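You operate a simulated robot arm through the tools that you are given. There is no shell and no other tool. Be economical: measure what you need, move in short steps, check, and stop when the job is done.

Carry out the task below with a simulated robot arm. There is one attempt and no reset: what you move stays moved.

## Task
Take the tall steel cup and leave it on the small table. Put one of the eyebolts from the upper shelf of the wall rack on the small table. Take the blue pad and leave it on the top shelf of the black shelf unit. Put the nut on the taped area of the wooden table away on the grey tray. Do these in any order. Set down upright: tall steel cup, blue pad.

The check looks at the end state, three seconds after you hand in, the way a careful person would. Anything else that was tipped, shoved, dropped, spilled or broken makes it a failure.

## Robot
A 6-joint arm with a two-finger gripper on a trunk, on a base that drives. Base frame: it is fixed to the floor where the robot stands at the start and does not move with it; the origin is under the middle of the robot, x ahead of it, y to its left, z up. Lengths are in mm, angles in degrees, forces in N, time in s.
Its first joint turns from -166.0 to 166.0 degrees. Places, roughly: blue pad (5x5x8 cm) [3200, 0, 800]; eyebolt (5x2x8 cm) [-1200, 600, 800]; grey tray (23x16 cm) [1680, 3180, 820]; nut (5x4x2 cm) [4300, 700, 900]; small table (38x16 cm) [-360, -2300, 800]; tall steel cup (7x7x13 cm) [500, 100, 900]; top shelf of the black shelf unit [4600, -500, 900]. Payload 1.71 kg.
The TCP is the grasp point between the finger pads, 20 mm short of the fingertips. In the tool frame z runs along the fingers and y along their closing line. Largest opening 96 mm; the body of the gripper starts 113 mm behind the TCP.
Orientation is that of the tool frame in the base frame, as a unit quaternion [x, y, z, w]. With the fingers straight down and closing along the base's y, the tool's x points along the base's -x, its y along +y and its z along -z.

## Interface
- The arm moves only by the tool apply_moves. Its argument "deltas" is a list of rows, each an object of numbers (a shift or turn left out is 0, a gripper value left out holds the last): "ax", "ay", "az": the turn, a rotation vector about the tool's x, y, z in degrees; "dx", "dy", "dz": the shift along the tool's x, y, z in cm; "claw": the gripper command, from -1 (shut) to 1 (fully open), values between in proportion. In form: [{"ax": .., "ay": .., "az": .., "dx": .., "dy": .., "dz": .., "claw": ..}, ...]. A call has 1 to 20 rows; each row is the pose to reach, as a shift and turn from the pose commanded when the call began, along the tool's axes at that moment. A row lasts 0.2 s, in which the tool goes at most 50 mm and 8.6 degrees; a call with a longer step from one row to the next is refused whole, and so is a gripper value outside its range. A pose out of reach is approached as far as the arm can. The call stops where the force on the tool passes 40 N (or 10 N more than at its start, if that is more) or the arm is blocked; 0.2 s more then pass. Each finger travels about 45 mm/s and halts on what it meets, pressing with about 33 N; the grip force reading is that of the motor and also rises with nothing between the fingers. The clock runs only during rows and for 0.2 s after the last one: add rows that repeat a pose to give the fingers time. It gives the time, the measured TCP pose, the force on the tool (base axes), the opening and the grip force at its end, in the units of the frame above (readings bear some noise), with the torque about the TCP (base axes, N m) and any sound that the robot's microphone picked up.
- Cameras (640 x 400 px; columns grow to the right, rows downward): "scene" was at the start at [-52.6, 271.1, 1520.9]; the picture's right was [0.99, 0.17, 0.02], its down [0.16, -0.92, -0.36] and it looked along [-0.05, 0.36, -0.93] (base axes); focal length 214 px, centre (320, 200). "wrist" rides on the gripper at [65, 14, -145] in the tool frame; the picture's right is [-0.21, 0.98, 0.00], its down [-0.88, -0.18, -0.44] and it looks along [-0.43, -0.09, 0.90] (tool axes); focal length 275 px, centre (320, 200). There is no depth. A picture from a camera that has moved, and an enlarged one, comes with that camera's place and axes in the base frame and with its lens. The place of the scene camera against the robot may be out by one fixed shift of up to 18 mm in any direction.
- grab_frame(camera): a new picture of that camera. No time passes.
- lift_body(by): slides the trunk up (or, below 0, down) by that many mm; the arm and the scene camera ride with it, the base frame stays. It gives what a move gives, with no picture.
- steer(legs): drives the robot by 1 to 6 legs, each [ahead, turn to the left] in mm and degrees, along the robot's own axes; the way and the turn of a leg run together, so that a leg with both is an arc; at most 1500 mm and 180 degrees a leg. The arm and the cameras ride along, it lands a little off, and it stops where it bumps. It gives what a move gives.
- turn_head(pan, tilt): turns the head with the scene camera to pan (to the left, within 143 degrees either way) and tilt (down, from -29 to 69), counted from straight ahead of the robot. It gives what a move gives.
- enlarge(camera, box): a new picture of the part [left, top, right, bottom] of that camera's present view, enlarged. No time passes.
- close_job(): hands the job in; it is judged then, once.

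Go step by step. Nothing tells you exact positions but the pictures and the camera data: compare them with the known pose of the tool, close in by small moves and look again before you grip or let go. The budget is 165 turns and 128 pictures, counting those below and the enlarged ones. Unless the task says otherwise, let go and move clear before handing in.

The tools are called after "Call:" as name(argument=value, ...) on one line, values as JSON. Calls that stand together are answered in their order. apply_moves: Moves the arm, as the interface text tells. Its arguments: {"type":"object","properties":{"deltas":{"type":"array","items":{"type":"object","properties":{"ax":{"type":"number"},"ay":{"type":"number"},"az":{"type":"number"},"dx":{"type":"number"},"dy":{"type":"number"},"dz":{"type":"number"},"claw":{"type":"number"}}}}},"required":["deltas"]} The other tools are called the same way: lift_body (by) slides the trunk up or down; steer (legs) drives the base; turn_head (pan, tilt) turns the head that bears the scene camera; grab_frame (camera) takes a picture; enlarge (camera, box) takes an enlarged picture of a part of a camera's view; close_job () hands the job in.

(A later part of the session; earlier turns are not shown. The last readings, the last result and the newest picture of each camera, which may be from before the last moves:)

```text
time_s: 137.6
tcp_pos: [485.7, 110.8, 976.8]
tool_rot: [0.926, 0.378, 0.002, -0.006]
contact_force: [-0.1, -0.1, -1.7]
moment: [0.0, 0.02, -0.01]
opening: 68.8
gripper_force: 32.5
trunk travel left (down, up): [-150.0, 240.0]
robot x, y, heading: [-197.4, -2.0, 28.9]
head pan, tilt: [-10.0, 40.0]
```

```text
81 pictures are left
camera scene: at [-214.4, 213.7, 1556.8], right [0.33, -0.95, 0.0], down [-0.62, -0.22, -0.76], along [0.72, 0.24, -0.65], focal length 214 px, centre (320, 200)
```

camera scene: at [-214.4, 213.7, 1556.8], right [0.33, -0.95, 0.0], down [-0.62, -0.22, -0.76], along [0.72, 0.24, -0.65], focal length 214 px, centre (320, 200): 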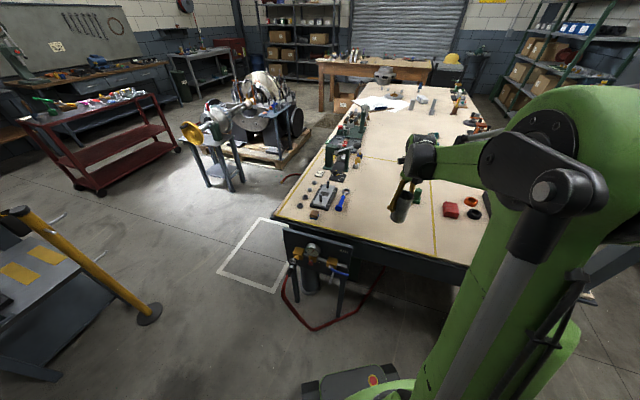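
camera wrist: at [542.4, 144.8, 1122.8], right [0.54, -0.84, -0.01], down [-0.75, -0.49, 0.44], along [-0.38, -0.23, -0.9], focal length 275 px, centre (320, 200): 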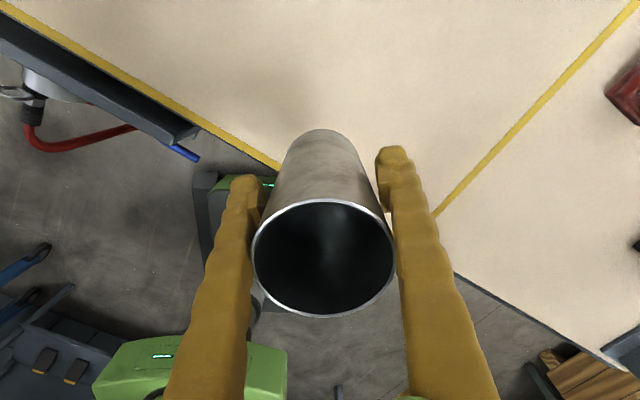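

The cup is held firmly and upright. I'll retract it close to the robot and raise it before driving.

Call:
apply_moves(deltas=[{"dz": -4}, {"dx": -3.2, "dy": -2.9, "dz": -6}, {"dx": -6.4, "dy": -5.8, "dz": -8}, {"dx": -9.6, "dy": -8.7, "dz": -8}, {"dx": -12.9, "dy": -11.5, "dz": -8}, {"dx": -16.1, "dy": -14.4, "dz": -8}, {"dx": -19.4, "dy": -17.3, "dz": -8}, {"dx": -22.6, "dy": -20.2, "dz": -8}])

Call:
turn_head(pan=-119, tilt=25)

Call:
grab_frame(camera="scene")

```text
time_s: 139.4
tcp_pos: [183.4, 95.8, 1059.5]
tool_rot: [0.925, 0.379, 0.003, -0.008]
contact_force: [-0.4, -0.6, -0.6]
moment: [0.04, -0.03, -0.04]
opening: 68.5
gripper_force: 32.9
trunk travel left (down, up): [-150.0, 240.0]
robot x, y, heading: [-195.8, 0.2, 29.0]
head pan, tilt: [-10.0, 40.0]
```

```text
time_s: 141.3
tcp_pos: [185.9, 97.3, 1057.7]
tool_rot: [0.925, 0.379, 0.002, -0.007]
contact_force: [0.6, -0.6, -1.8]
moment: [0.02, 0.0, 0.0]
opening: 68.3
gripper_force: 32.9
trunk travel left (down, up): [-150.0, 240.0]
robot x, y, heading: [-196.7, -1.9, 29.2]
head pan, tilt: [-119.0, 25.0]
```

```text
80 pictures are left
camera scene: at [-294.9, 94.0, 1582.1], right [-1.0, 0.0, 0.01], down [-0.01, 0.42, -0.91], along [0.0, -0.91, -0.42], focal length 214 px, centre (320, 200)
```

scene: 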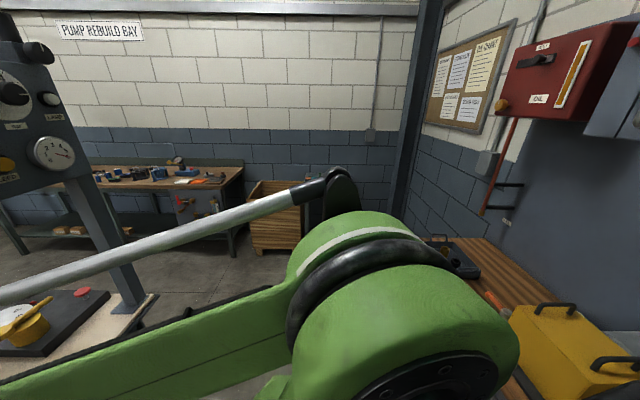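

Now I'll turn the robot right to face the small table and look ahead.

Call:
steer(legs=[[0, -119]])

Call:
turn_head(pan=20, tilt=25)

Call:
grab_frame(camera="scene")

```text
time_s: 149.4
tcp_pos: [-305.3, -381.8, 1058.6]
tool_rot: [0.793, -0.61, 0.007, -0.002]
contact_force: [0.0, -0.2, -0.3]
moment: [0.0, 0.02, -0.01]
opening: 67.9
gripper_force: 33.3
trunk travel left (down, up): [-150.0, 240.0]
robot x, y, heading: [-195.6, -1.7, -90.7]
head pan, tilt: [-119.0, 25.0]
```

```text
time_s: 151.7
tcp_pos: [-304.5, -371.3, 1062.3]
tool_rot: [0.792, -0.61, 0.01, 0.002]
contact_force: [0.3, 0.6, -1.5]
moment: [-0.04, 0.0, -0.04]
opening: 68.1
gripper_force: 32.9
trunk travel left (down, up): [-150.0, 240.0]
robot x, y, heading: [-194.9, -3.2, -90.9]
head pan, tilt: [20.0, 25.0]
```

```text
79 pictures are left
camera scene: at [56.3, -57.3, 1581.1], right [-0.94, -0.33, 0.0], down [-0.14, 0.4, -0.91], along [0.3, -0.85, -0.42], focal length 214 px, centre (320, 200)
```

scene: 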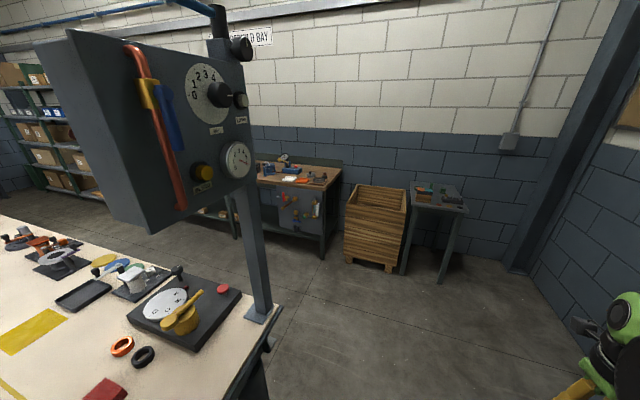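

The way is clear: the small table stands right of the wooden crate. I'll drive ahead.

Call:
steer(legs=[[1350, 0]])

Call:
turn_head(pan=-10, tilt=40)

Call:
grab_frame(camera="scene")

Call:
grab_frame(camera="wrist")

```text
time_s: 161.1
tcp_pos: [-358.8, -1741.5, 1062.6]
tool_rot: [0.781, -0.624, 0.011, 0.005]
contact_force: [0.8, 0.6, -1.7]
moment: [-0.06, 0.01, 0.01]
opening: 68.0
gripper_force: 33.8
trunk travel left (down, up): [-150.0, 240.0]
robot x, y, heading: [-234.7, -1374.8, -93.1]
head pan, tilt: [20.0, 25.0]
```

```text
time_s: 162.0
tcp_pos: [-358.4, -1730.5, 1066.8]
tool_rot: [0.781, -0.625, 0.014, 0.009]
contact_force: [-0.4, -0.1, -0.9]
moment: [-0.02, -0.02, 0.01]
opening: 68.0
gripper_force: 32.9
trunk travel left (down, up): [-150.0, 240.0]
robot x, y, heading: [-233.2, -1380.1, -92.5]
head pan, tilt: [-10.0, 40.0]
```

```text
78 pictures are left
camera scene: at [-32.0, -1427.0, 1558.2], right [-0.98, 0.22, 0.0], down [0.14, 0.62, -0.77], along [-0.17, -0.75, -0.64], focal length 214 px, centre (320, 200)
```

scene: 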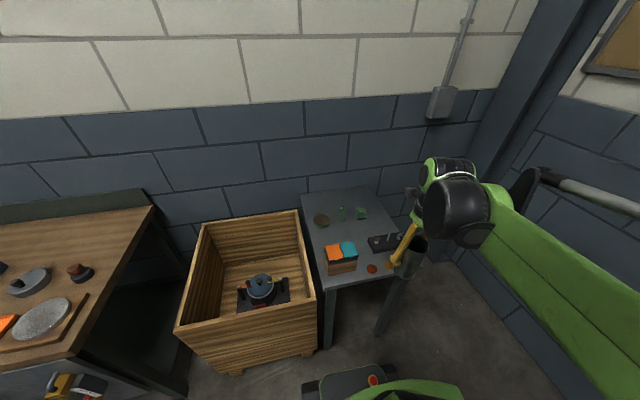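

```text
77 pictures are left
camera wrist: at [-358.9, -1792.8, 1215.1], right [-1.0, -0.02, -0.01], down [-0.02, 0.91, 0.42], along [0.0, 0.42, -0.91], focal length 275 px, centre (320, 200)
```

wrist: 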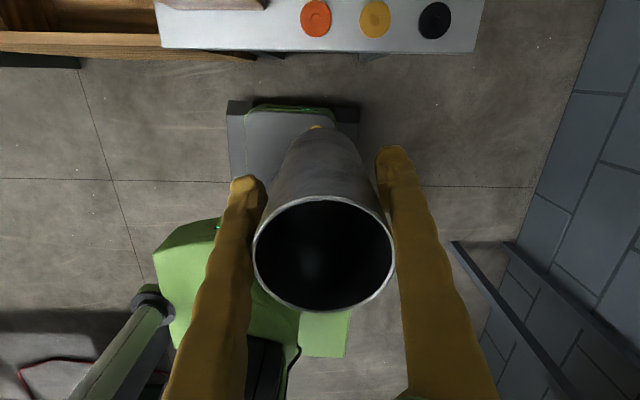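

The small table carries several things, so I need a free spot. I'll zoom in on it.

Call:
enlarge(camera="scene", box=[280, 160, 460, 300])

```text
2.86 times, centred on (370, 230) of scene
camera zoom: at [-32.0, -1427.0, 1558.2], right [-0.98, 0.22, 0.0], down [0.14, 0.62, -0.77], along [-0.17, -0.75, -0.64], focal length 613 px, centre (177, 114)
```

zoom: 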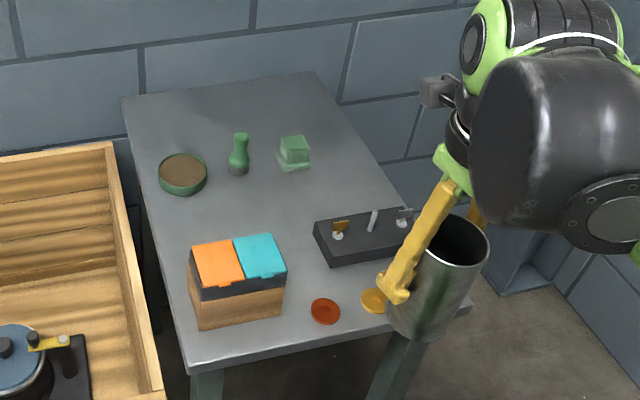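

The back strip of the table (about x −540…−140, y −2220…−2400) is free, and the green items stand in front of it. I'll carry the cup high over the table towards (−430, −2275) and check with the cameras.

Call:
apply_moves(deltas=[{"dx": 4.29, "dy": 1.58}, {"dx": 8.6, "dy": 3.2}, {"dx": 12.9, "dy": 4.7}, {"dx": 17.2, "dy": 6.3}, {"dx": 21.5, "dy": 7.9}, {"dx": 25.7, "dy": 9.5}, {"dx": 30, "dy": 11.1}, {"dx": 34.3, "dy": 12.7}, {"dx": 38.6, "dy": 14.2}, {"dx": 42.9, "dy": 15.8}, {"dx": 47.2, "dy": 17.4}])

Call:
grab_frame(camera="wrist")

Call:
enlarge(camera="scene", box=[280, 130, 460, 300])

```text
time_s: 164.4
tcp_pos: [-421.3, -2220.2, 1083.6]
tool_rot: [0.781, -0.625, 0.016, 0.011]
contact_force: [-0.4, 0.0, -0.7]
moment: [-0.08, 0.02, -0.01]
opening: 68.1
gripper_force: 33.1
trunk travel left (down, up): [-150.0, 240.0]
robot x, y, heading: [-235.0, -1379.4, -92.6]
head pan, tilt: [-10.0, 40.0]
```

```text
75 pictures are left
camera wrist: at [-422.1, -2282.4, 1231.5], right [-1.0, -0.02, -0.01], down [-0.02, 0.91, 0.41], along [0.0, 0.41, -0.91], focal length 275 px, centre (320, 200)
```

wrist: 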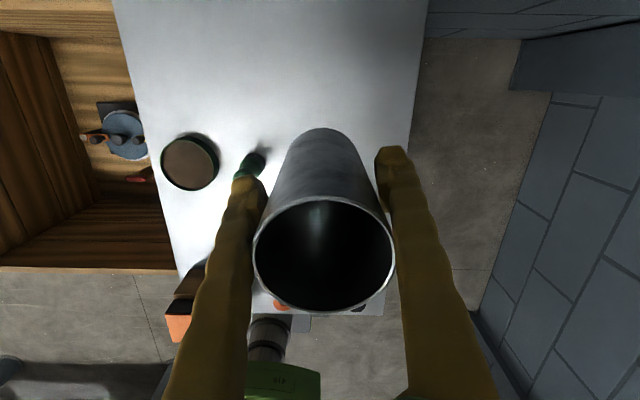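

```text
2.35 times, centred on (370, 215) of scene
camera zoom: at [-33.6, -1461.1, 1556.8], right [-0.98, 0.22, 0.0], down [0.14, 0.64, -0.76], along [-0.17, -0.74, -0.65], focal length 505 px, centre (202, 165)
```

zoom: 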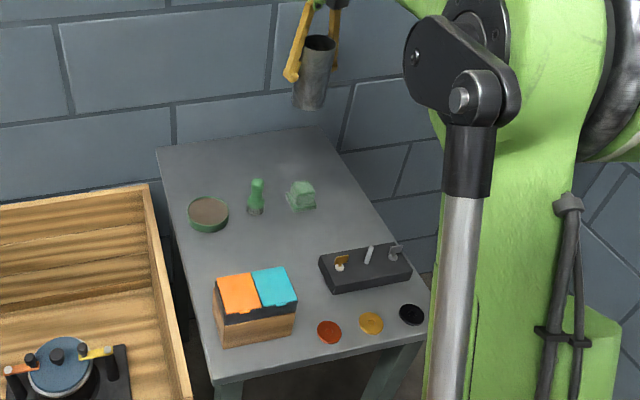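

Both cameras agree on the table's place. I'll shift to the target, straighten the 2° tilt, and lower.

Call:
apply_moves(deltas=[{"dx": 2.6, "dy": 1, "dz": 0, "ay": -1.1}, {"dx": 5.2, "dy": 2.1, "dz": 1, "ay": -2.2}, {"dx": 5.2, "dy": 2.1, "dz": 4, "ay": -2.2}, {"dx": 5.2, "dy": 2.1, "dz": 8, "ay": -2.2}, {"dx": 5.2, "dy": 2.1, "dz": 12, "ay": -2.2}, {"dx": 5.2, "dy": 2.1, "dz": 14, "ay": -2.2}])

Call:
enlarge(camera="scene", box=[280, 130, 460, 300])

```text
time_s: 165.8
tcp_pos: [-432.6, -2283.8, 945.7]
tool_rot: [0.781, -0.625, 0.001, -0.002]
contact_force: [0.2, -1.0, -1.3]
moment: [-0.01, 0.0, -0.01]
opening: 67.9
gripper_force: 32.8
trunk travel left (down, up): [-150.0, 240.0]
robot x, y, heading: [-233.2, -1378.9, -93.0]
head pan, tilt: [-10.0, 40.0]
```

```text
2.35 times, centred on (370, 215) of scene
camera zoom: at [-33.8, -1462.2, 1556.8], right [-0.98, 0.22, 0.0], down [0.14, 0.64, -0.76], along [-0.17, -0.74, -0.65], focal length 505 px, centre (202, 165)
```

zoom: 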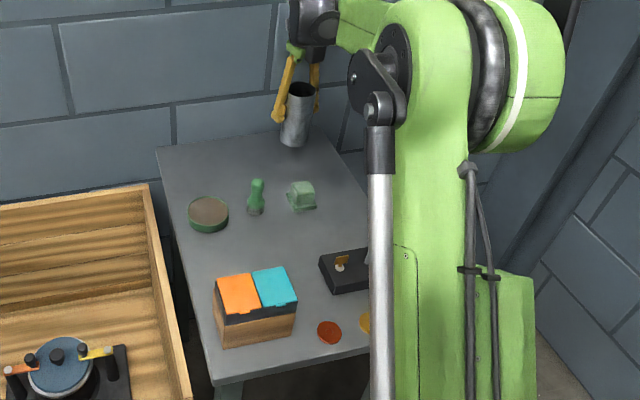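

Call:
apply_moves(deltas=[{"dz": 1}, {"dz": 2}, {"dz": 3}, {"dz": 4}, {"dz": 4.6}])

Call:
enlarge(camera="scene", box=[320, 150, 400, 210])

```text
time_s: 167.0
tcp_pos: [-431.4, -2284.9, 900.1]
tool_rot: [0.781, -0.625, 0.001, -0.002]
contact_force: [-0.8, 0.4, -2.2]
moment: [-0.01, -0.01, 0.01]
opening: 68.0
gripper_force: 32.9
trunk travel left (down, up): [-150.0, 240.0]
robot x, y, heading: [-234.1, -1377.5, -92.4]
head pan, tilt: [-10.0, 40.0]
```

```text
6.67 times, centred on (360, 180) of scene
camera zoom: at [-33.7, -1461.9, 1556.8], right [-0.98, 0.22, 0.0], down [0.14, 0.64, -0.76], along [-0.17, -0.74, -0.65], focal length 1430 px, centre (53, 333)
```

zoom: 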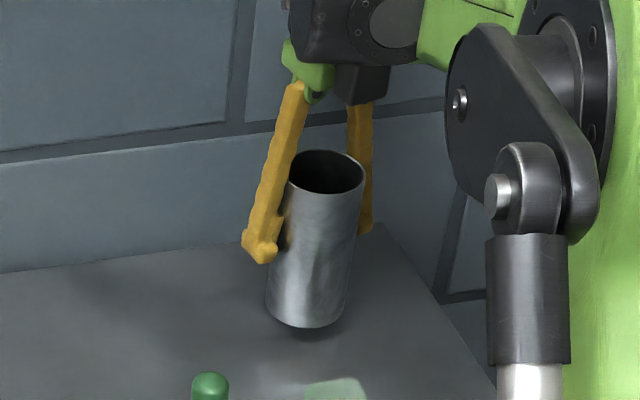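

Call:
apply_moves(deltas=[{"dz": 0.4}, {"dz": 0.8}, {"dz": 1.2}, {"dz": 1.2}])

```text
time_s: 168.0
tcp_pos: [-429.9, -2284.6, 887.9]
tool_rot: [0.781, -0.624, 0.002, -0.002]
contact_force: [0.2, 0.8, -2.0]
moment: [0.01, 0.04, -0.01]
opening: 67.7
gripper_force: 33.2
trunk travel left (down, up): [-150.0, 240.0]
robot x, y, heading: [-235.7, -1378.3, -92.5]
head pan, tilt: [-10.0, 40.0]
```

Call:
apply_moves(deltas=[{"dz": 0.3}, {"dz": 0.6}, {"dz": 0.9}, {"dz": 0.9}])

Call:
enlarge(camera="scene", box=[320, 150, 400, 210])

```text
time_s: 169.0
tcp_pos: [-430.0, -2285.0, 879.4]
tool_rot: [0.781, -0.625, 0.0, -0.002]
contact_force: [0.0, 0.2, -2.1]
moment: [0.0, -0.01, 0.0]
opening: 67.7
gripper_force: 32.2
trunk travel left (down, up): [-150.0, 240.0]
robot x, y, heading: [-237.4, -1378.4, -92.6]
head pan, tilt: [-10.0, 40.0]
```

```text
6.67 times, centred on (360, 180) of scene
camera zoom: at [-33.8, -1462.0, 1556.8], right [-0.98, 0.22, 0.0], down [0.14, 0.64, -0.76], along [-0.17, -0.74, -0.65], focal length 1430 px, centre (53, 333)
```

zoom: 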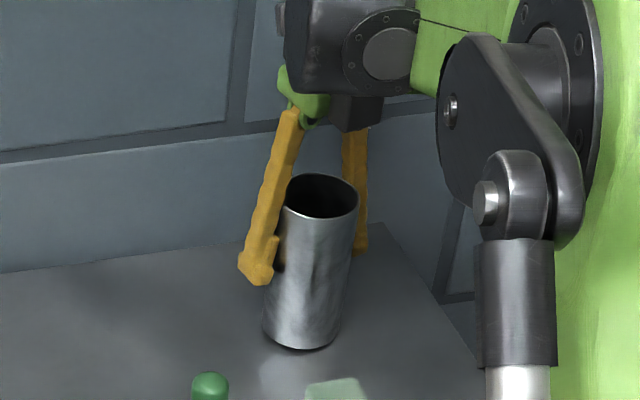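

Close to the surface now; I'll continue with small steps and watch the force.

Call:
apply_moves(deltas=[{"dz": 0.2}, {"dz": 0.4}, {"dz": 0.6}, {"dz": 0.8}])

Call:
apply_moves(deltas=[{"dz": 0.2}, {"dz": 0.4}])

Call:
apply_moves(deltas=[{"dz": 0.2}, {"dz": 0.4}])

```text
time_s: 170.0
tcp_pos: [-430.0, -2286.5, 872.7]
tool_rot: [0.781, -0.624, 0.001, -0.001]
contact_force: [-0.3, -4.3, 14.6]
moment: [-0.64, 0.02, 0.0]
opening: 67.7
gripper_force: 32.4
trunk travel left (down, up): [-150.0, 240.0]
robot x, y, heading: [-238.0, -1383.8, -92.7]
head pan, tilt: [-10.0, 40.0]
```

```text
time_s: 170.5
tcp_pos: [-429.7, -2269.0, 886.0]
tool_rot: [0.781, -0.624, 0.005, 0.007]
contact_force: [0.4, 0.8, -0.1]
moment: [-0.13, 0.02, -0.02]
opening: 68.0
gripper_force: 33.0
trunk travel left (down, up): [-150.0, 240.0]
robot x, y, heading: [-235.4, -1381.1, -92.6]
head pan, tilt: [-10.0, 40.0]
stopped in row 2: the force on the tool passed its limit at 44 N (the readings are from after the stop); the commanded pose is now the measured one
```

```text
time_s: 171.1
tcp_pos: [-430.0, -2271.8, 880.0]
tool_rot: [0.781, -0.624, 0.005, 0.004]
contact_force: [0.9, -0.4, -1.7]
moment: [-0.04, -0.01, 0.01]
opening: 67.9
gripper_force: 33.0
trunk travel left (down, up): [-150.0, 240.0]
robot x, y, heading: [-237.2, -1382.0, -92.6]
head pan, tilt: [-10.0, 40.0]
```

Contact came at about TCP z 873. I'll ease down to it and check.

Call:
apply_moves(deltas=[{"dz": 0.25, "ay": -0.4}, {"dz": 0.5, "ay": -0.7}, {"dz": 0.5, "ay": -0.7}])

Call:
enlarge(camera="scene", box=[320, 150, 400, 210])

```text
time_s: 171.9
tcp_pos: [-430.9, -2272.5, 874.0]
tool_rot: [0.782, -0.624, -0.001, 0.0]
contact_force: [0.3, 0.1, -1.7]
moment: [0.01, 0.01, 0.02]
opening: 68.1
gripper_force: 33.1
trunk travel left (down, up): [-150.0, 240.0]
robot x, y, heading: [-234.7, -1379.5, -92.6]
head pan, tilt: [-10.0, 40.0]
```

```text
6.67 times, centred on (360, 180) of scene
camera zoom: at [-33.8, -1462.0, 1556.8], right [-0.98, 0.22, 0.0], down [0.14, 0.64, -0.76], along [-0.17, -0.74, -0.65], focal length 1430 px, centre (53, 333)
```

zoom: 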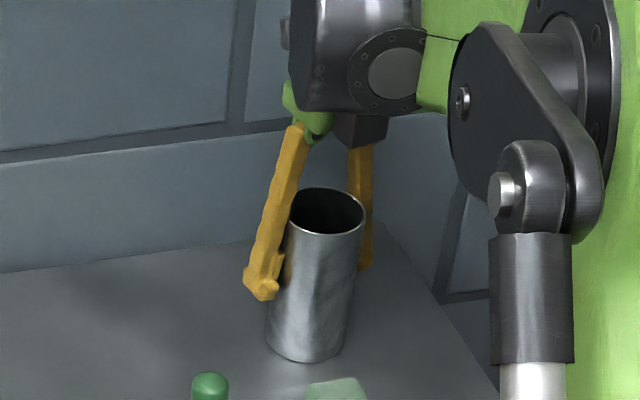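

A couple of millimetres left. I'll set it down, open, wait, and rise straight up.

Call:
apply_moves(deltas=[{"dz": 0.2}, {"dz": 0.2}, {"dz": 0.2, "claw": -0.2}, {"dz": 0.2, "claw": 0.3}, {"dz": 0.2, "claw": 1}, {"dz": 0.2, "claw": 1}, {"dz": 0.2, "claw": 1}, {"dz": -1.5, "claw": 1}, {"dz": -4, "claw": 1}, {"dz": -8, "claw": 1}, {"dz": -12, "claw": 1}, {"dz": -16, "claw": 1}, {"dz": -20, "claw": 1}])

Call:
grab_frame(camera="wrist")

Call:
enlarge(camera="scene", box=[280, 130, 460, 300])

```text
time_s: 174.7
tcp_pos: [-428.7, -2272.0, 1075.7]
tool_rot: [0.781, -0.625, 0.0, 0.001]
contact_force: [-0.2, 0.7, 0.7]
moment: [-0.01, 0.02, 0.0]
opening: 95.9
gripper_force: 0.1
trunk travel left (down, up): [-150.0, 240.0]
robot x, y, heading: [-234.3, -1380.2, -92.8]
head pan, tilt: [-10.0, 40.0]
```

```text
69 pictures are left
camera wrist: at [-428.5, -2338.7, 1221.1], right [-1.0, -0.01, 0.0], down [-0.01, 0.9, 0.44], along [-0.01, 0.44, -0.9], focal length 275 px, centre (320, 200)
```

wrist: 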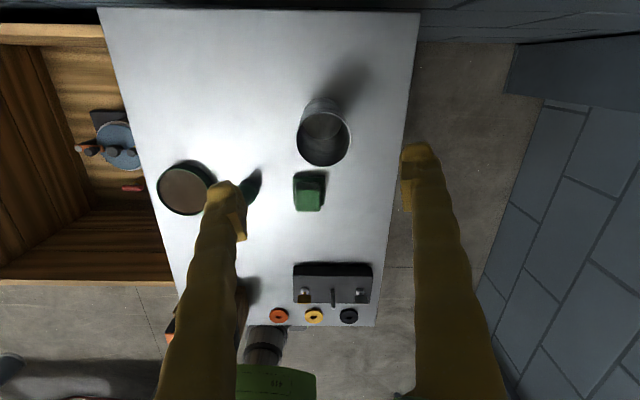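

```text
2.35 times, centred on (370, 215) of scene
camera zoom: at [-33.9, -1461.9, 1556.8], right [-0.98, 0.22, 0.0], down [0.14, 0.64, -0.76], along [-0.17, -0.74, -0.65], focal length 505 px, centre (202, 165)
```

zoom: 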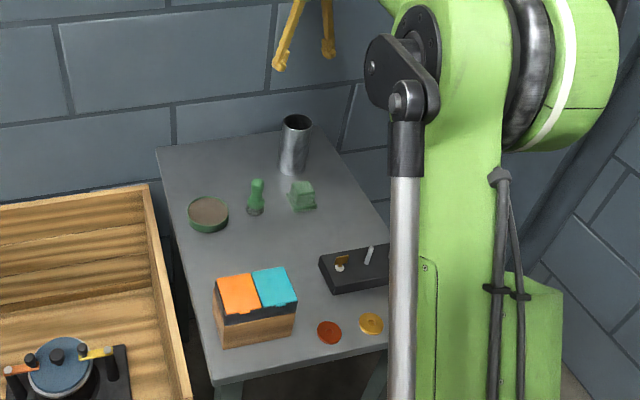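

The cup stands upright at the back of the small table. I'll retract the arm, then back the robot away towards the rack side.

Call:
apply_moves(deltas=[{"dx": -4.29, "dy": -1.58}, {"dx": -8.6, "dy": -3.2}, {"dx": -12.9, "dy": -4.7}, {"dx": -17.2, "dy": -6.3}, {"dx": -21.5, "dy": -7.9}, {"dx": -25.7, "dy": -9.5}, {"dx": -30, "dy": -11.1}, {"dx": -34.3, "dy": -12.7}, {"dx": -38.6, "dy": -14.2}, {"dx": -42.9, "dy": -15.8}, {"dx": -47.2, "dy": -17.4}, {"dx": -51.5, "dy": -19}])

Call:
steer(legs=[[-1450, 0], [0, -95]])

Call:
turn_head(pan=0, tilt=30)

Call:
grab_frame(camera="scene")

```text
time_s: 177.3
tcp_pos: [-357.9, -1723.8, 1077.3]
tool_rot: [0.782, -0.623, 0.001, 0.002]
contact_force: [0.1, -0.3, -0.8]
moment: [-0.01, -0.05, 0.01]
opening: 95.7
gripper_force: 0.1
trunk travel left (down, up): [-150.0, 240.0]
robot x, y, heading: [-234.6, -1380.2, -92.7]
head pan, tilt: [-10.0, 40.0]
```

```text
time_s: 193.2
tcp_pos: [-521.0, 204.1, 1074.6]
tool_rot: [-0.097, 0.995, 0.001, -0.002]
contact_force: [0.5, -0.5, 0.0]
moment: [0.0, 0.01, 0.02]
opening: 95.9
gripper_force: 0.0
trunk travel left (down, up): [-150.0, 240.0]
robot x, y, heading: [-177.3, 68.8, 175.6]
head pan, tilt: [-10.0, 40.0]
```

```text
time_s: 193.9
tcp_pos: [-505.6, 202.4, 1081.9]
tool_rot: [-0.096, 0.995, 0.003, -0.009]
contact_force: [1.0, 0.3, -0.4]
moment: [-0.02, -0.08, -0.02]
opening: 95.8
gripper_force: 0.1
trunk travel left (down, up): [-150.0, 240.0]
robot x, y, heading: [-179.7, 73.5, 175.4]
head pan, tilt: [0.0, 30.0]
```

```text
67 pictures are left
camera scene: at [-223.1, -131.2, 1573.8], right [0.08, 1.0, 0.0], down [0.49, -0.04, -0.87], along [-0.87, 0.07, -0.49], focal length 214 px, centre (320, 200)
```

scene: 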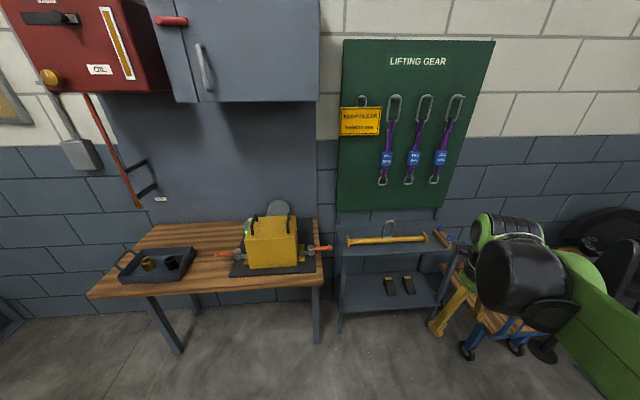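

I see the lifting-gear rack ahead with a yellow bar on its upper shelf. I'll zoom in to find the eyebolts.

Call:
enlarge(camera="scene", box=[330, 200, 470, 310])

```text
3.64 times, centred on (400, 255) of scene
camera zoom: at [-223.1, -131.2, 1573.8], right [0.08, 1.0, 0.0], down [0.49, -0.04, -0.87], along [-0.87, 0.07, -0.49], focal length 780 px, centre (29, 0)
```

zoom: 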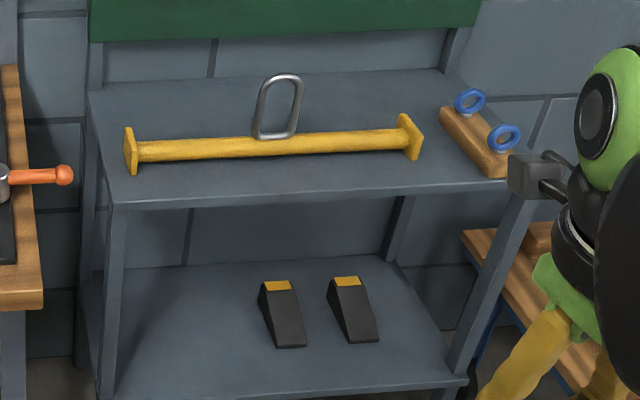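

Two blue eyebolts stand in a wooden block at the right end of the upper shelf, around (−1060, 636) and (−1148, 634). I'll drive closer.

Call:
steer(legs=[[260, 0], [0, -8]])

Call:
turn_head(pan=-20, tilt=40)

Call:
grab_frame(camera="scene")

```text
time_s: 197.1
tcp_pos: [-741.8, 265.0, 1079.7]
tool_rot: [-0.027, 1.0, 0.003, -0.008]
contact_force: [0.7, 0.7, 0.4]
moment: [0.01, -0.01, 0.03]
opening: 96.0
gripper_force: 0.0
trunk travel left (down, up): [-150.0, 240.0]
robot x, y, heading: [-430.1, 85.6, 167.6]
head pan, tilt: [0.0, 30.0]
```

```text
time_s: 197.9
tcp_pos: [-737.0, 264.5, 1081.4]
tool_rot: [-0.029, 1.0, 0.002, -0.01]
contact_force: [0.7, 0.1, 0.6]
moment: [-0.01, 0.05, 0.04]
opening: 96.0
gripper_force: 0.3
trunk travel left (down, up): [-150.0, 240.0]
robot x, y, heading: [-432.2, 89.2, 167.5]
head pan, tilt: [-20.0, 40.0]
```

```text
65 pictures are left
camera scene: at [-512.3, -71.6, 1557.8], right [0.53, 0.85, 0.0], down [0.54, -0.34, -0.77], along [-0.65, 0.41, -0.64], focal length 214 px, centre (320, 200)
```

scene: 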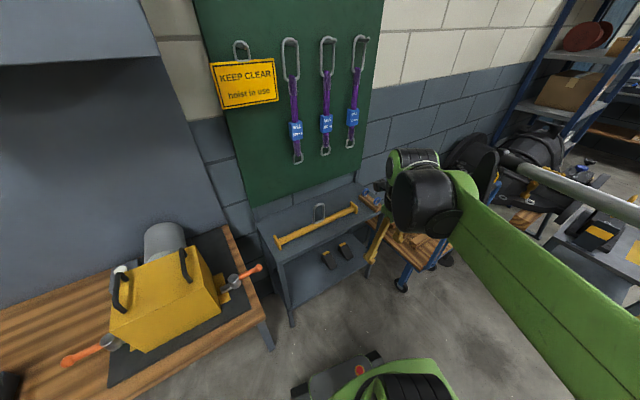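

Call:
apply_moves(deltas=[{"dx": 2.8, "dy": 3.4, "dz": -0.5}, {"dx": 5.6, "dy": 6.8, "dz": -1, "ay": -1.2}, {"dx": 8.4, "dy": 10.2, "dz": -1.5, "ay": -1.2}, {"dx": 11.2, "dy": 13.6, "dz": -2, "ay": -1.2}, {"dx": 14, "dy": 17, "dz": -2, "ay": -1.2}, {"dx": 16.8, "dy": 20.4, "dz": -2, "ay": -1.2}, {"dx": 19.6, "dy": 23.8, "dz": -2, "ay": -1.2}, {"dx": 22.4, "dy": 27.2, "dz": -2, "ay": -1.2}, {"dx": 25.2, "dy": 30.5, "dz": -2, "ay": -1.2}])

Call:
grab_frame(camera="wrist")

Call:
grab_frame(camera="scene")

```text
time_s: 199.9
tcp_pos: [-997.3, 555.4, 1113.5]
tool_rot: [-0.028, 1.0, 0.006, -0.004]
contact_force: [-0.3, -0.1, -0.3]
moment: [0.04, 0.05, 0.0]
opening: 96.2
gripper_force: 0.0
trunk travel left (down, up): [-150.0, 240.0]
robot x, y, heading: [-431.7, 88.1, 167.8]
head pan, tilt: [-20.0, 40.0]
```

```text
64 pictures are left
camera wrist: at [-1062.6, 564.4, 1259.5], right [0.15, 0.99, 0.01], down [0.89, -0.14, 0.44], along [0.43, -0.06, -0.9], focal length 275 px, centre (320, 200)
```

wrist: 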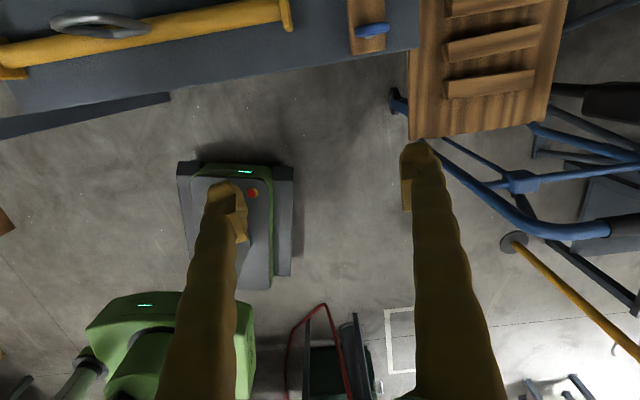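

```text
63 pictures are left
camera scene: at [-533.6, -67.5, 1556.8], right [0.53, 0.85, 0.01], down [0.56, -0.35, -0.76], along [-0.64, 0.41, -0.65], focal length 214 px, centre (320, 200)
```

scene: 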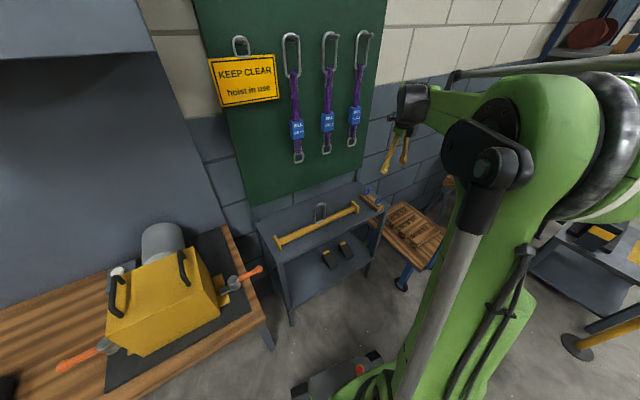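

The wrist camera sees the front eyebolt; its ring runs along y and it sits near (−1098, 648, 800). I'll enlarge the scene view to see how the bolts sit in the block.

Call:
enlarge(camera="scene", box=[340, 170, 410, 214])

Call:
enlarge(camera="wrist", box=[330, 0, 420, 56])

```text
9.09 times, centred on (375, 192) of scene
camera zoom: at [-533.6, -67.5, 1556.8], right [0.53, 0.85, 0.01], down [0.56, -0.35, -0.76], along [-0.64, 0.41, -0.65], focal length 1950 px, centre (-180, 273)
```

zoom: 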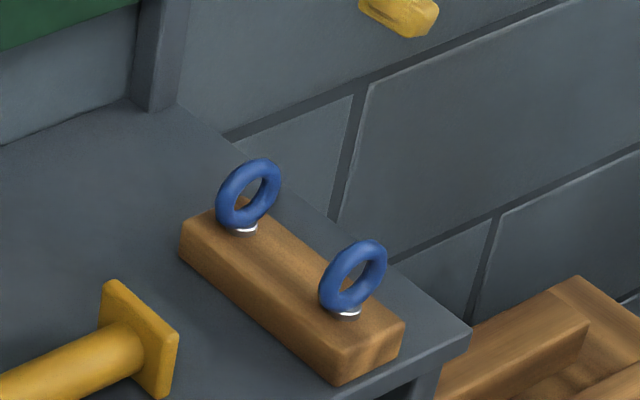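

```text
7.11 times, centred on (375, 28) of wrist
camera zoom: at [-1062.6, 564.4, 1259.5], right [0.15, 0.99, 0.01], down [0.89, -0.14, 0.44], along [0.43, -0.06, -0.9], focal length 1958 px, centre (-71, 1423)
```

zoom: 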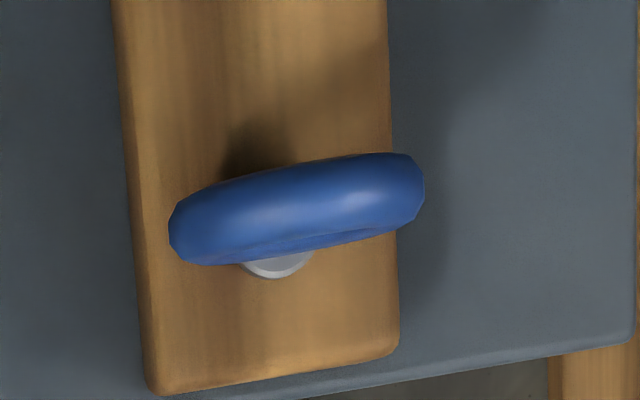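

The eyebolts stand in a wooden block with their rings along y. I'll turn the gripper 90° so it closes across the ring's thickness, move above the front one, and part-close the fingers.

Call:
apply_moves(deltas=[{"dx": 0.9, "dy": 0.9, "az": 8.2, "claw": 0.15}, {"dx": 1.7, "dy": 1.7, "az": 16.4, "claw": 0.15}, {"dx": 2.6, "dy": 2.6, "dz": 1, "az": 24.6}, {"dx": 3.5, "dy": 3.5, "dz": 3, "az": 32.8}, {"dx": 4.4, "dy": 4.4, "dz": 5, "az": 41}, {"dx": 5.2, "dy": 5.2, "dz": 7, "az": 49.2}, {"dx": 6.1, "dy": 6.1, "dz": 9, "az": 57.4}, {"dx": 7, "dy": 7, "dz": 11, "az": 65.6}, {"dx": 7.9, "dy": 7.9, "dz": 12, "az": 73.8}, {"dx": 8.7, "dy": 8.7, "dz": 13, "az": 82}, {"dx": 9.3, "dy": 9.5, "dz": 15, "az": 90.5}])

Call:
grab_frame(camera="wrist")

Call:
enlarge(camera="scene", box=[330, 130, 430, 214])

```text
time_s: 202.3
tcp_pos: [-898.2, 753.1, 1011.3]
tool_rot: [0.427, 0.902, -0.036, -0.044]
contact_force: [1.1, 1.8, -0.6]
moment: [-0.16, 0.12, 0.01]
opening: 55.2
gripper_force: 0.1
out of reach, approached as far as the arm can: row 5, 6, 7, 8, 9, 10, 11
trunk travel left (down, up): [-150.0, 240.0]
robot x, y, heading: [-431.6, 90.0, 168.0]
head pan, tilt: [-20.0, 40.0]
```

```text
60 pictures are left
camera wrist: at [-913.2, 817.2, 1157.4], right [0.88, 0.46, -0.11], down [0.46, -0.78, 0.42], along [0.1, -0.42, -0.9], focal length 275 px, centre (320, 200)
```

wrist: 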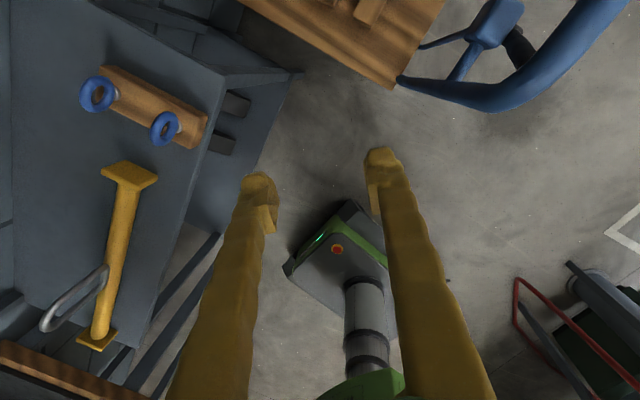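

```text
4.76 times, centred on (380, 172) of scene
camera zoom: at [-520.2, -67.5, 1557.8], right [0.53, 0.85, 0.0], down [0.55, -0.34, -0.76], along [-0.64, 0.41, -0.65], focal length 1021 px, centre (34, 333)
```

zoom: 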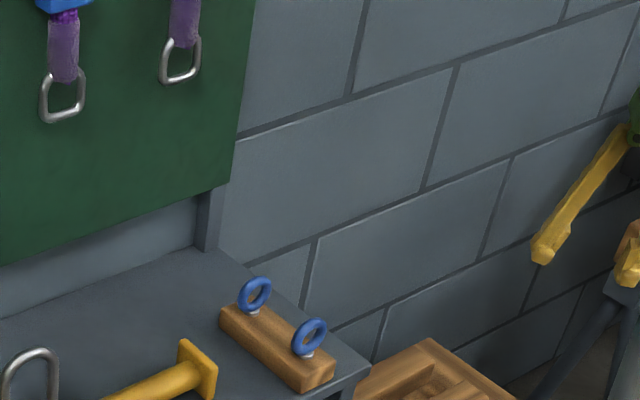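

The tool roll ran into its limit in that direction and the arm drifted aside, though it touched nothing. The free direction is the opposite one, so I'll first return to the previous orientation.

Call:
apply_moves(deltas=[{"dx": -0.3, "dy": -3.1, "dz": -0.3, "ax": -0.5, "ay": -0.8, "az": -7.7}, {"dx": -0.6, "dy": -6.2, "dz": -0.6, "ax": -1.1, "ay": -1.5, "az": -15.4}, {"dx": -0.9, "dy": -9.3, "dz": -0.8, "ax": -1.6, "ay": -2.3, "az": -23.1}, {"dx": -1.2, "dy": -12.4, "dz": -1.1, "ax": -2.2, "ay": -3.1, "az": -30.8}, {"dx": -1.5, "dy": -15.5, "dz": -1.4, "ax": -2.7, "ay": -3.9, "az": -38.5}, {"dx": -1.8, "dy": -18.7, "dz": -1.6, "ax": -3.3, "ay": -4.6, "az": -46.2}, {"dx": -2.1, "dy": -21.8, "dz": -1.9, "ax": -3.8, "ay": -5.4, "az": -53.9}])

```text
time_s: 203.9
tcp_pos: [-1061.0, 601.4, 1045.4]
tool_rot: [-0.03, 1.0, -0.004, 0.002]
contact_force: [0.9, -0.3, 0.0]
moment: [-0.04, 0.01, -0.04]
opening: 55.1
gripper_force: 0.1
trunk travel left (down, up): [-150.0, 240.0]
robot x, y, heading: [-429.3, 89.3, 167.6]
head pan, tilt: [-20.0, 40.0]
```

Call:
apply_moves(deltas=[{"az": -8.1}, {"az": -16.3}, {"az": -24.4}, {"az": -32.5}, {"dx": 0.8, "dy": 1.2, "dz": 1, "az": -40.6}, {"dx": 1.6, "dy": 2.4, "dz": 3, "az": -48.8}, {"dx": 2.4, "dy": 3.6, "dz": 5, "az": -57}, {"dx": 3.2, "dy": 4.8, "dz": 6, "az": -65}, {"dx": 3.2, "dy": 4.8, "dz": 7, "az": -73.2}, {"dx": 3.2, "dy": 4.8, "dz": 8, "az": -81.3}, {"dx": 3.2, "dy": 4.8, "dz": 8.5, "az": -89.4}])

Call:
grab_frame(camera="wrist")

Call:
enlarge(camera="scene", box=[330, 130, 430, 214])

```text
time_s: 206.3
tcp_pos: [-1095.3, 645.8, 961.0]
tool_rot: [0.725, -0.689, 0.003, 0.001]
contact_force: [-0.1, -0.1, -0.3]
moment: [0.06, 0.01, 0.01]
opening: 55.2
gripper_force: 0.1
trunk travel left (down, up): [-150.0, 240.0]
robot x, y, heading: [-436.4, 91.6, 167.6]
head pan, tilt: [-20.0, 40.0]
```

```text
58 pictures are left
camera wrist: at [-1107.2, 581.7, 1107.4], right [-0.99, 0.16, -0.01], down [0.14, 0.89, 0.44], along [0.07, 0.43, -0.9], focal length 275 px, centre (320, 200)
```

wrist: 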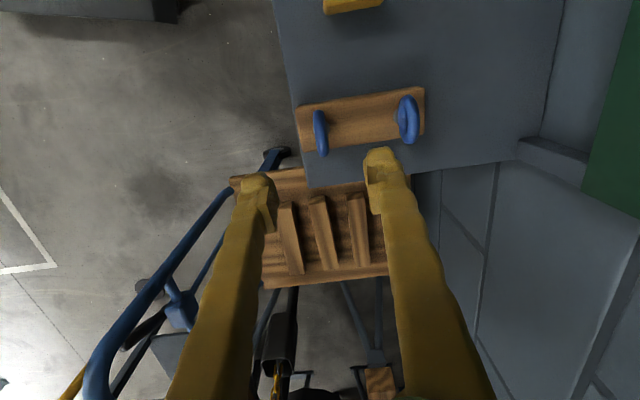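

```text
4.76 times, centred on (380, 172) of scene
camera zoom: at [-534.0, -66.8, 1556.9], right [0.53, 0.85, 0.01], down [0.56, -0.35, -0.76], along [-0.64, 0.41, -0.65], focal length 1021 px, centre (34, 333)
```

zoom: 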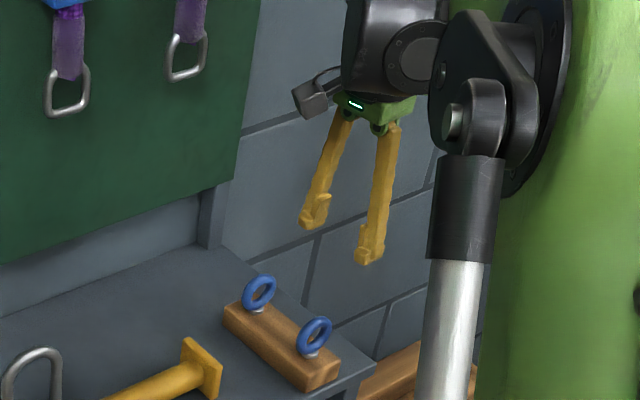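

The ring is right on the gripper axis if its height is about 800. I'll descend part way and recheck.

Call:
apply_moves(deltas=[{"dz": 3}, {"dz": 6}, {"dz": 8.5}, {"dz": 8.5}])

Call:
grab_frame(camera="wrist")

Call:
enlarge(camera="scene", box=[340, 150, 410, 214])

```text
time_s: 207.3
tcp_pos: [-1094.5, 647.9, 874.9]
tool_rot: [0.724, -0.689, 0.005, 0.002]
contact_force: [-1.3, 0.3, -0.4]
moment: [0.01, 0.02, -0.02]
opening: 55.2
gripper_force: 0.0
trunk travel left (down, up): [-150.0, 240.0]
robot x, y, heading: [-434.2, 89.7, 167.7]
head pan, tilt: [-20.0, 40.0]
```

```text
56 pictures are left
camera wrist: at [-1106.9, 583.8, 1022.0], right [-0.99, 0.16, -0.01], down [0.14, 0.89, 0.44], along [0.07, 0.43, -0.9], focal length 275 px, centre (320, 200)
```

wrist: 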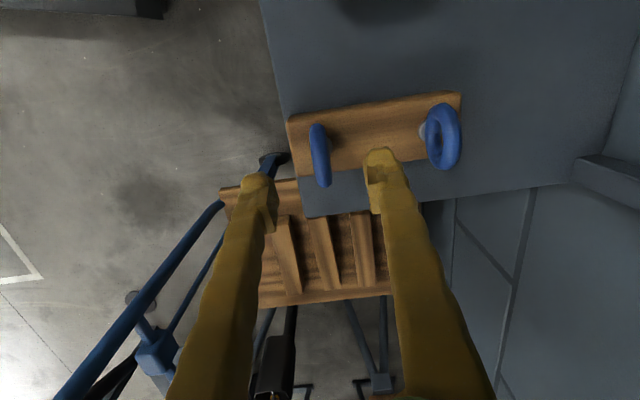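

```text
6.25 times, centred on (375, 182) of scene
camera zoom: at [-534.4, -66.6, 1556.9], right [0.53, 0.85, 0.01], down [0.56, -0.35, -0.76], along [-0.64, 0.41, -0.65], focal length 1340 px, centre (-24, 312)
```

zoom: 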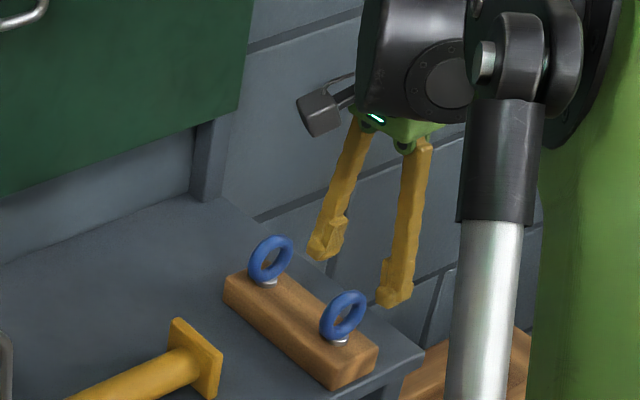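

Ring centre is at z≈800 and exactly between the fingers. I'll descend to it and close.

Call:
apply_moves(deltas=[{"dz": 2}, {"dz": 4}, {"dz": 5.5}, {"dz": 6.7}, {"dz": 6.7, "claw": -1}, {"dz": 6.7, "claw": -1}, {"dz": 6.7, "claw": -1}, {"dz": 6.7, "claw": -1}, {"dz": 6.7, "claw": -1}])

Call:
enlarge(camera="scene", box=[340, 150, 410, 214])

```text
time_s: 209.1
tcp_pos: [-1084.9, 641.4, 823.2]
tool_rot: [0.724, -0.689, -0.005, 0.007]
contact_force: [-32.9, 10.1, 16.4]
moment: [0.29, 1.16, 0.06]
opening: 17.8
gripper_force: 33.1
trunk travel left (down, up): [-150.0, 240.0]
robot x, y, heading: [-436.2, 89.0, 167.6]
head pan, tilt: [-20.0, 40.0]
stopped in row 8: the force on the tool passed its limit at 43 N (the readings are from after the stop); the commanded pose is now the measured one
```

```text
6.25 times, centred on (375, 182) of scene
camera zoom: at [-535.6, -66.8, 1556.7], right [0.53, 0.85, 0.01], down [0.56, -0.35, -0.76], along [-0.64, 0.41, -0.65], focal length 1340 px, centre (-24, 312)
```

zoom: 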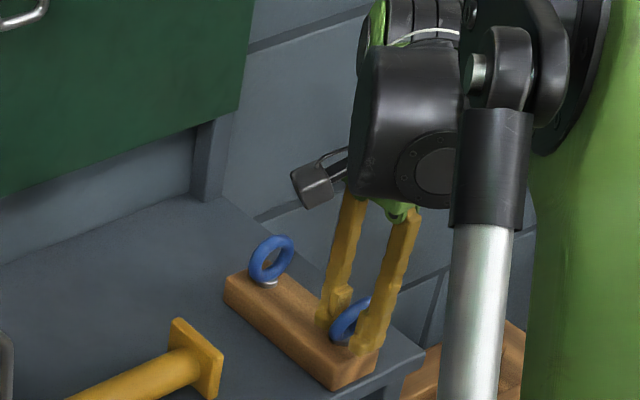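

The ring is gripped (18 mm), with some side force from the contact. I'll let the arm settle and read the force before lifting.

Call:
apply_moves(deltas=[{"dz": 0, "claw": -1}, {"dz": 0, "claw": -1}])

Call:
grab_frame(camera="wrist")

```text
time_s: 209.6
tcp_pos: [-1070.8, 636.0, 837.0]
tool_rot: [0.725, -0.689, -0.011, 0.011]
contact_force: [-4.3, -8.9, 36.6]
moment: [-0.17, 0.87, 0.16]
opening: 13.1
gripper_force: 33.0
trunk travel left (down, up): [-150.0, 240.0]
robot x, y, heading: [-432.0, 88.0, 167.7]
head pan, tilt: [-20.0, 40.0]
stopped in row 2: the force on the tool passed its limit at 49 N (the readings are from after the stop); the commanded pose is now the measured one
```

```text
53 pictures are left
camera wrist: at [-1077.6, 570.7, 983.7], right [-0.99, 0.16, 0.03], down [0.15, 0.88, 0.44], along [0.04, 0.44, -0.9], focal length 275 px, centre (320, 200)
```

wrist: 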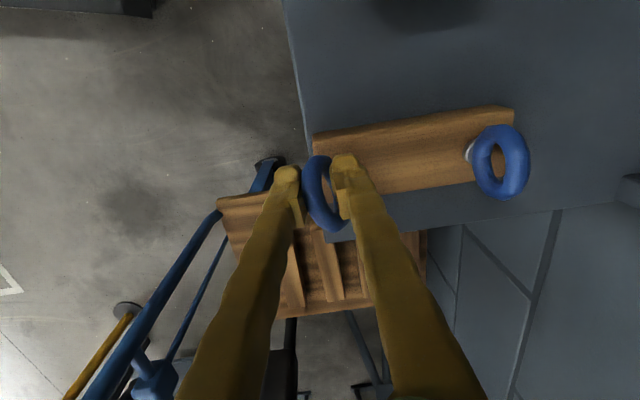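

The fingers now close to 13 mm, which is the ring's tube thickness. I'll lift straight up gently.

Call:
apply_moves(deltas=[{"dz": -1, "claw": -1}, {"dz": -2, "claw": -1}, {"dz": -3, "claw": -1}])

Call:
enlarge(camera="scene", box=[340, 150, 410, 214])

```text
time_s: 210.3
tcp_pos: [-1071.2, 639.9, 864.0]
tool_rot: [0.724, -0.689, -0.011, 0.009]
contact_force: [-0.1, 0.1, -2.4]
moment: [-0.01, -0.01, -0.02]
opening: 7.7
gripper_force: 32.8
trunk travel left (down, up): [-150.0, 240.0]
robot x, y, heading: [-431.8, 85.6, 167.8]
head pan, tilt: [-20.0, 40.0]
```

```text
6.25 times, centred on (375, 182) of scene
camera zoom: at [-534.6, -66.6, 1556.8], right [0.53, 0.85, 0.01], down [0.56, -0.35, -0.76], along [-0.64, 0.41, -0.65], focal length 1340 px, centre (-24, 312)
```

zoom: 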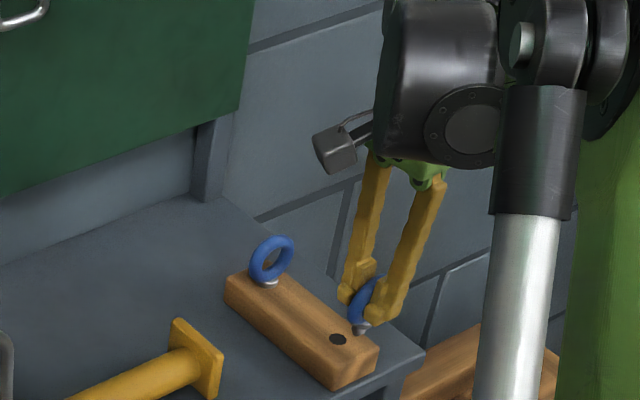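

The eyebolt is out of its hole and held. I'll raise it well clear and check how it sits.

Call:
apply_moves(deltas=[{"dz": -4, "claw": -1}, {"dz": -8, "claw": -1}, {"dz": -12, "claw": -1}, {"dz": -16, "claw": -1}, {"dz": -20, "claw": -1}])

Call:
grab_frame(camera="wrist")

Call:
enlarge(camera="scene", box=[340, 120, 440, 214])

```text
time_s: 211.6
tcp_pos: [-1066.1, 637.6, 1063.7]
tool_rot: [0.724, -0.69, -0.011, 0.01]
contact_force: [0.2, 0.1, -2.4]
moment: [-0.04, -0.03, -0.01]
opening: 7.3
gripper_force: 32.6
trunk travel left (down, up): [-150.0, 240.0]
robot x, y, heading: [-432.5, 85.6, 167.6]
head pan, tilt: [-20.0, 40.0]
```

```text
51 pictures are left
camera wrist: at [-1073.3, 571.2, 1210.0], right [-0.99, 0.16, 0.03], down [0.15, 0.88, 0.44], along [0.04, 0.44, -0.9], focal length 275 px, centre (320, 200)
```

wrist: 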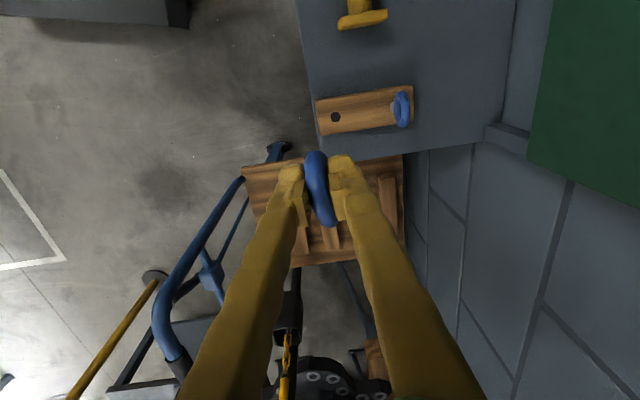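

```text
4.26 times, centred on (390, 167) of scene
camera zoom: at [-534.7, -66.5, 1556.9], right [0.53, 0.85, 0.01], down [0.56, -0.35, -0.76], along [-0.64, 0.41, -0.65], focal length 913 px, centre (22, 340)
```

zoom: 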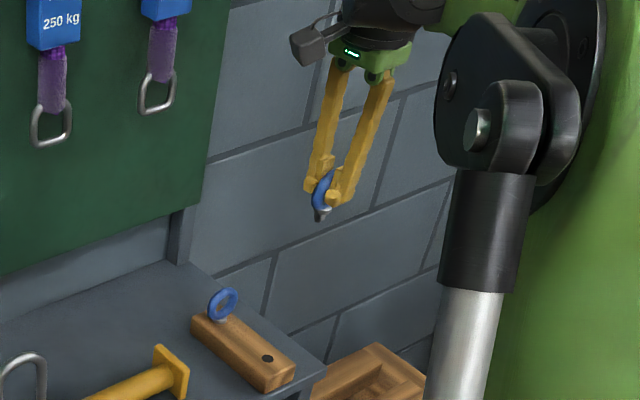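

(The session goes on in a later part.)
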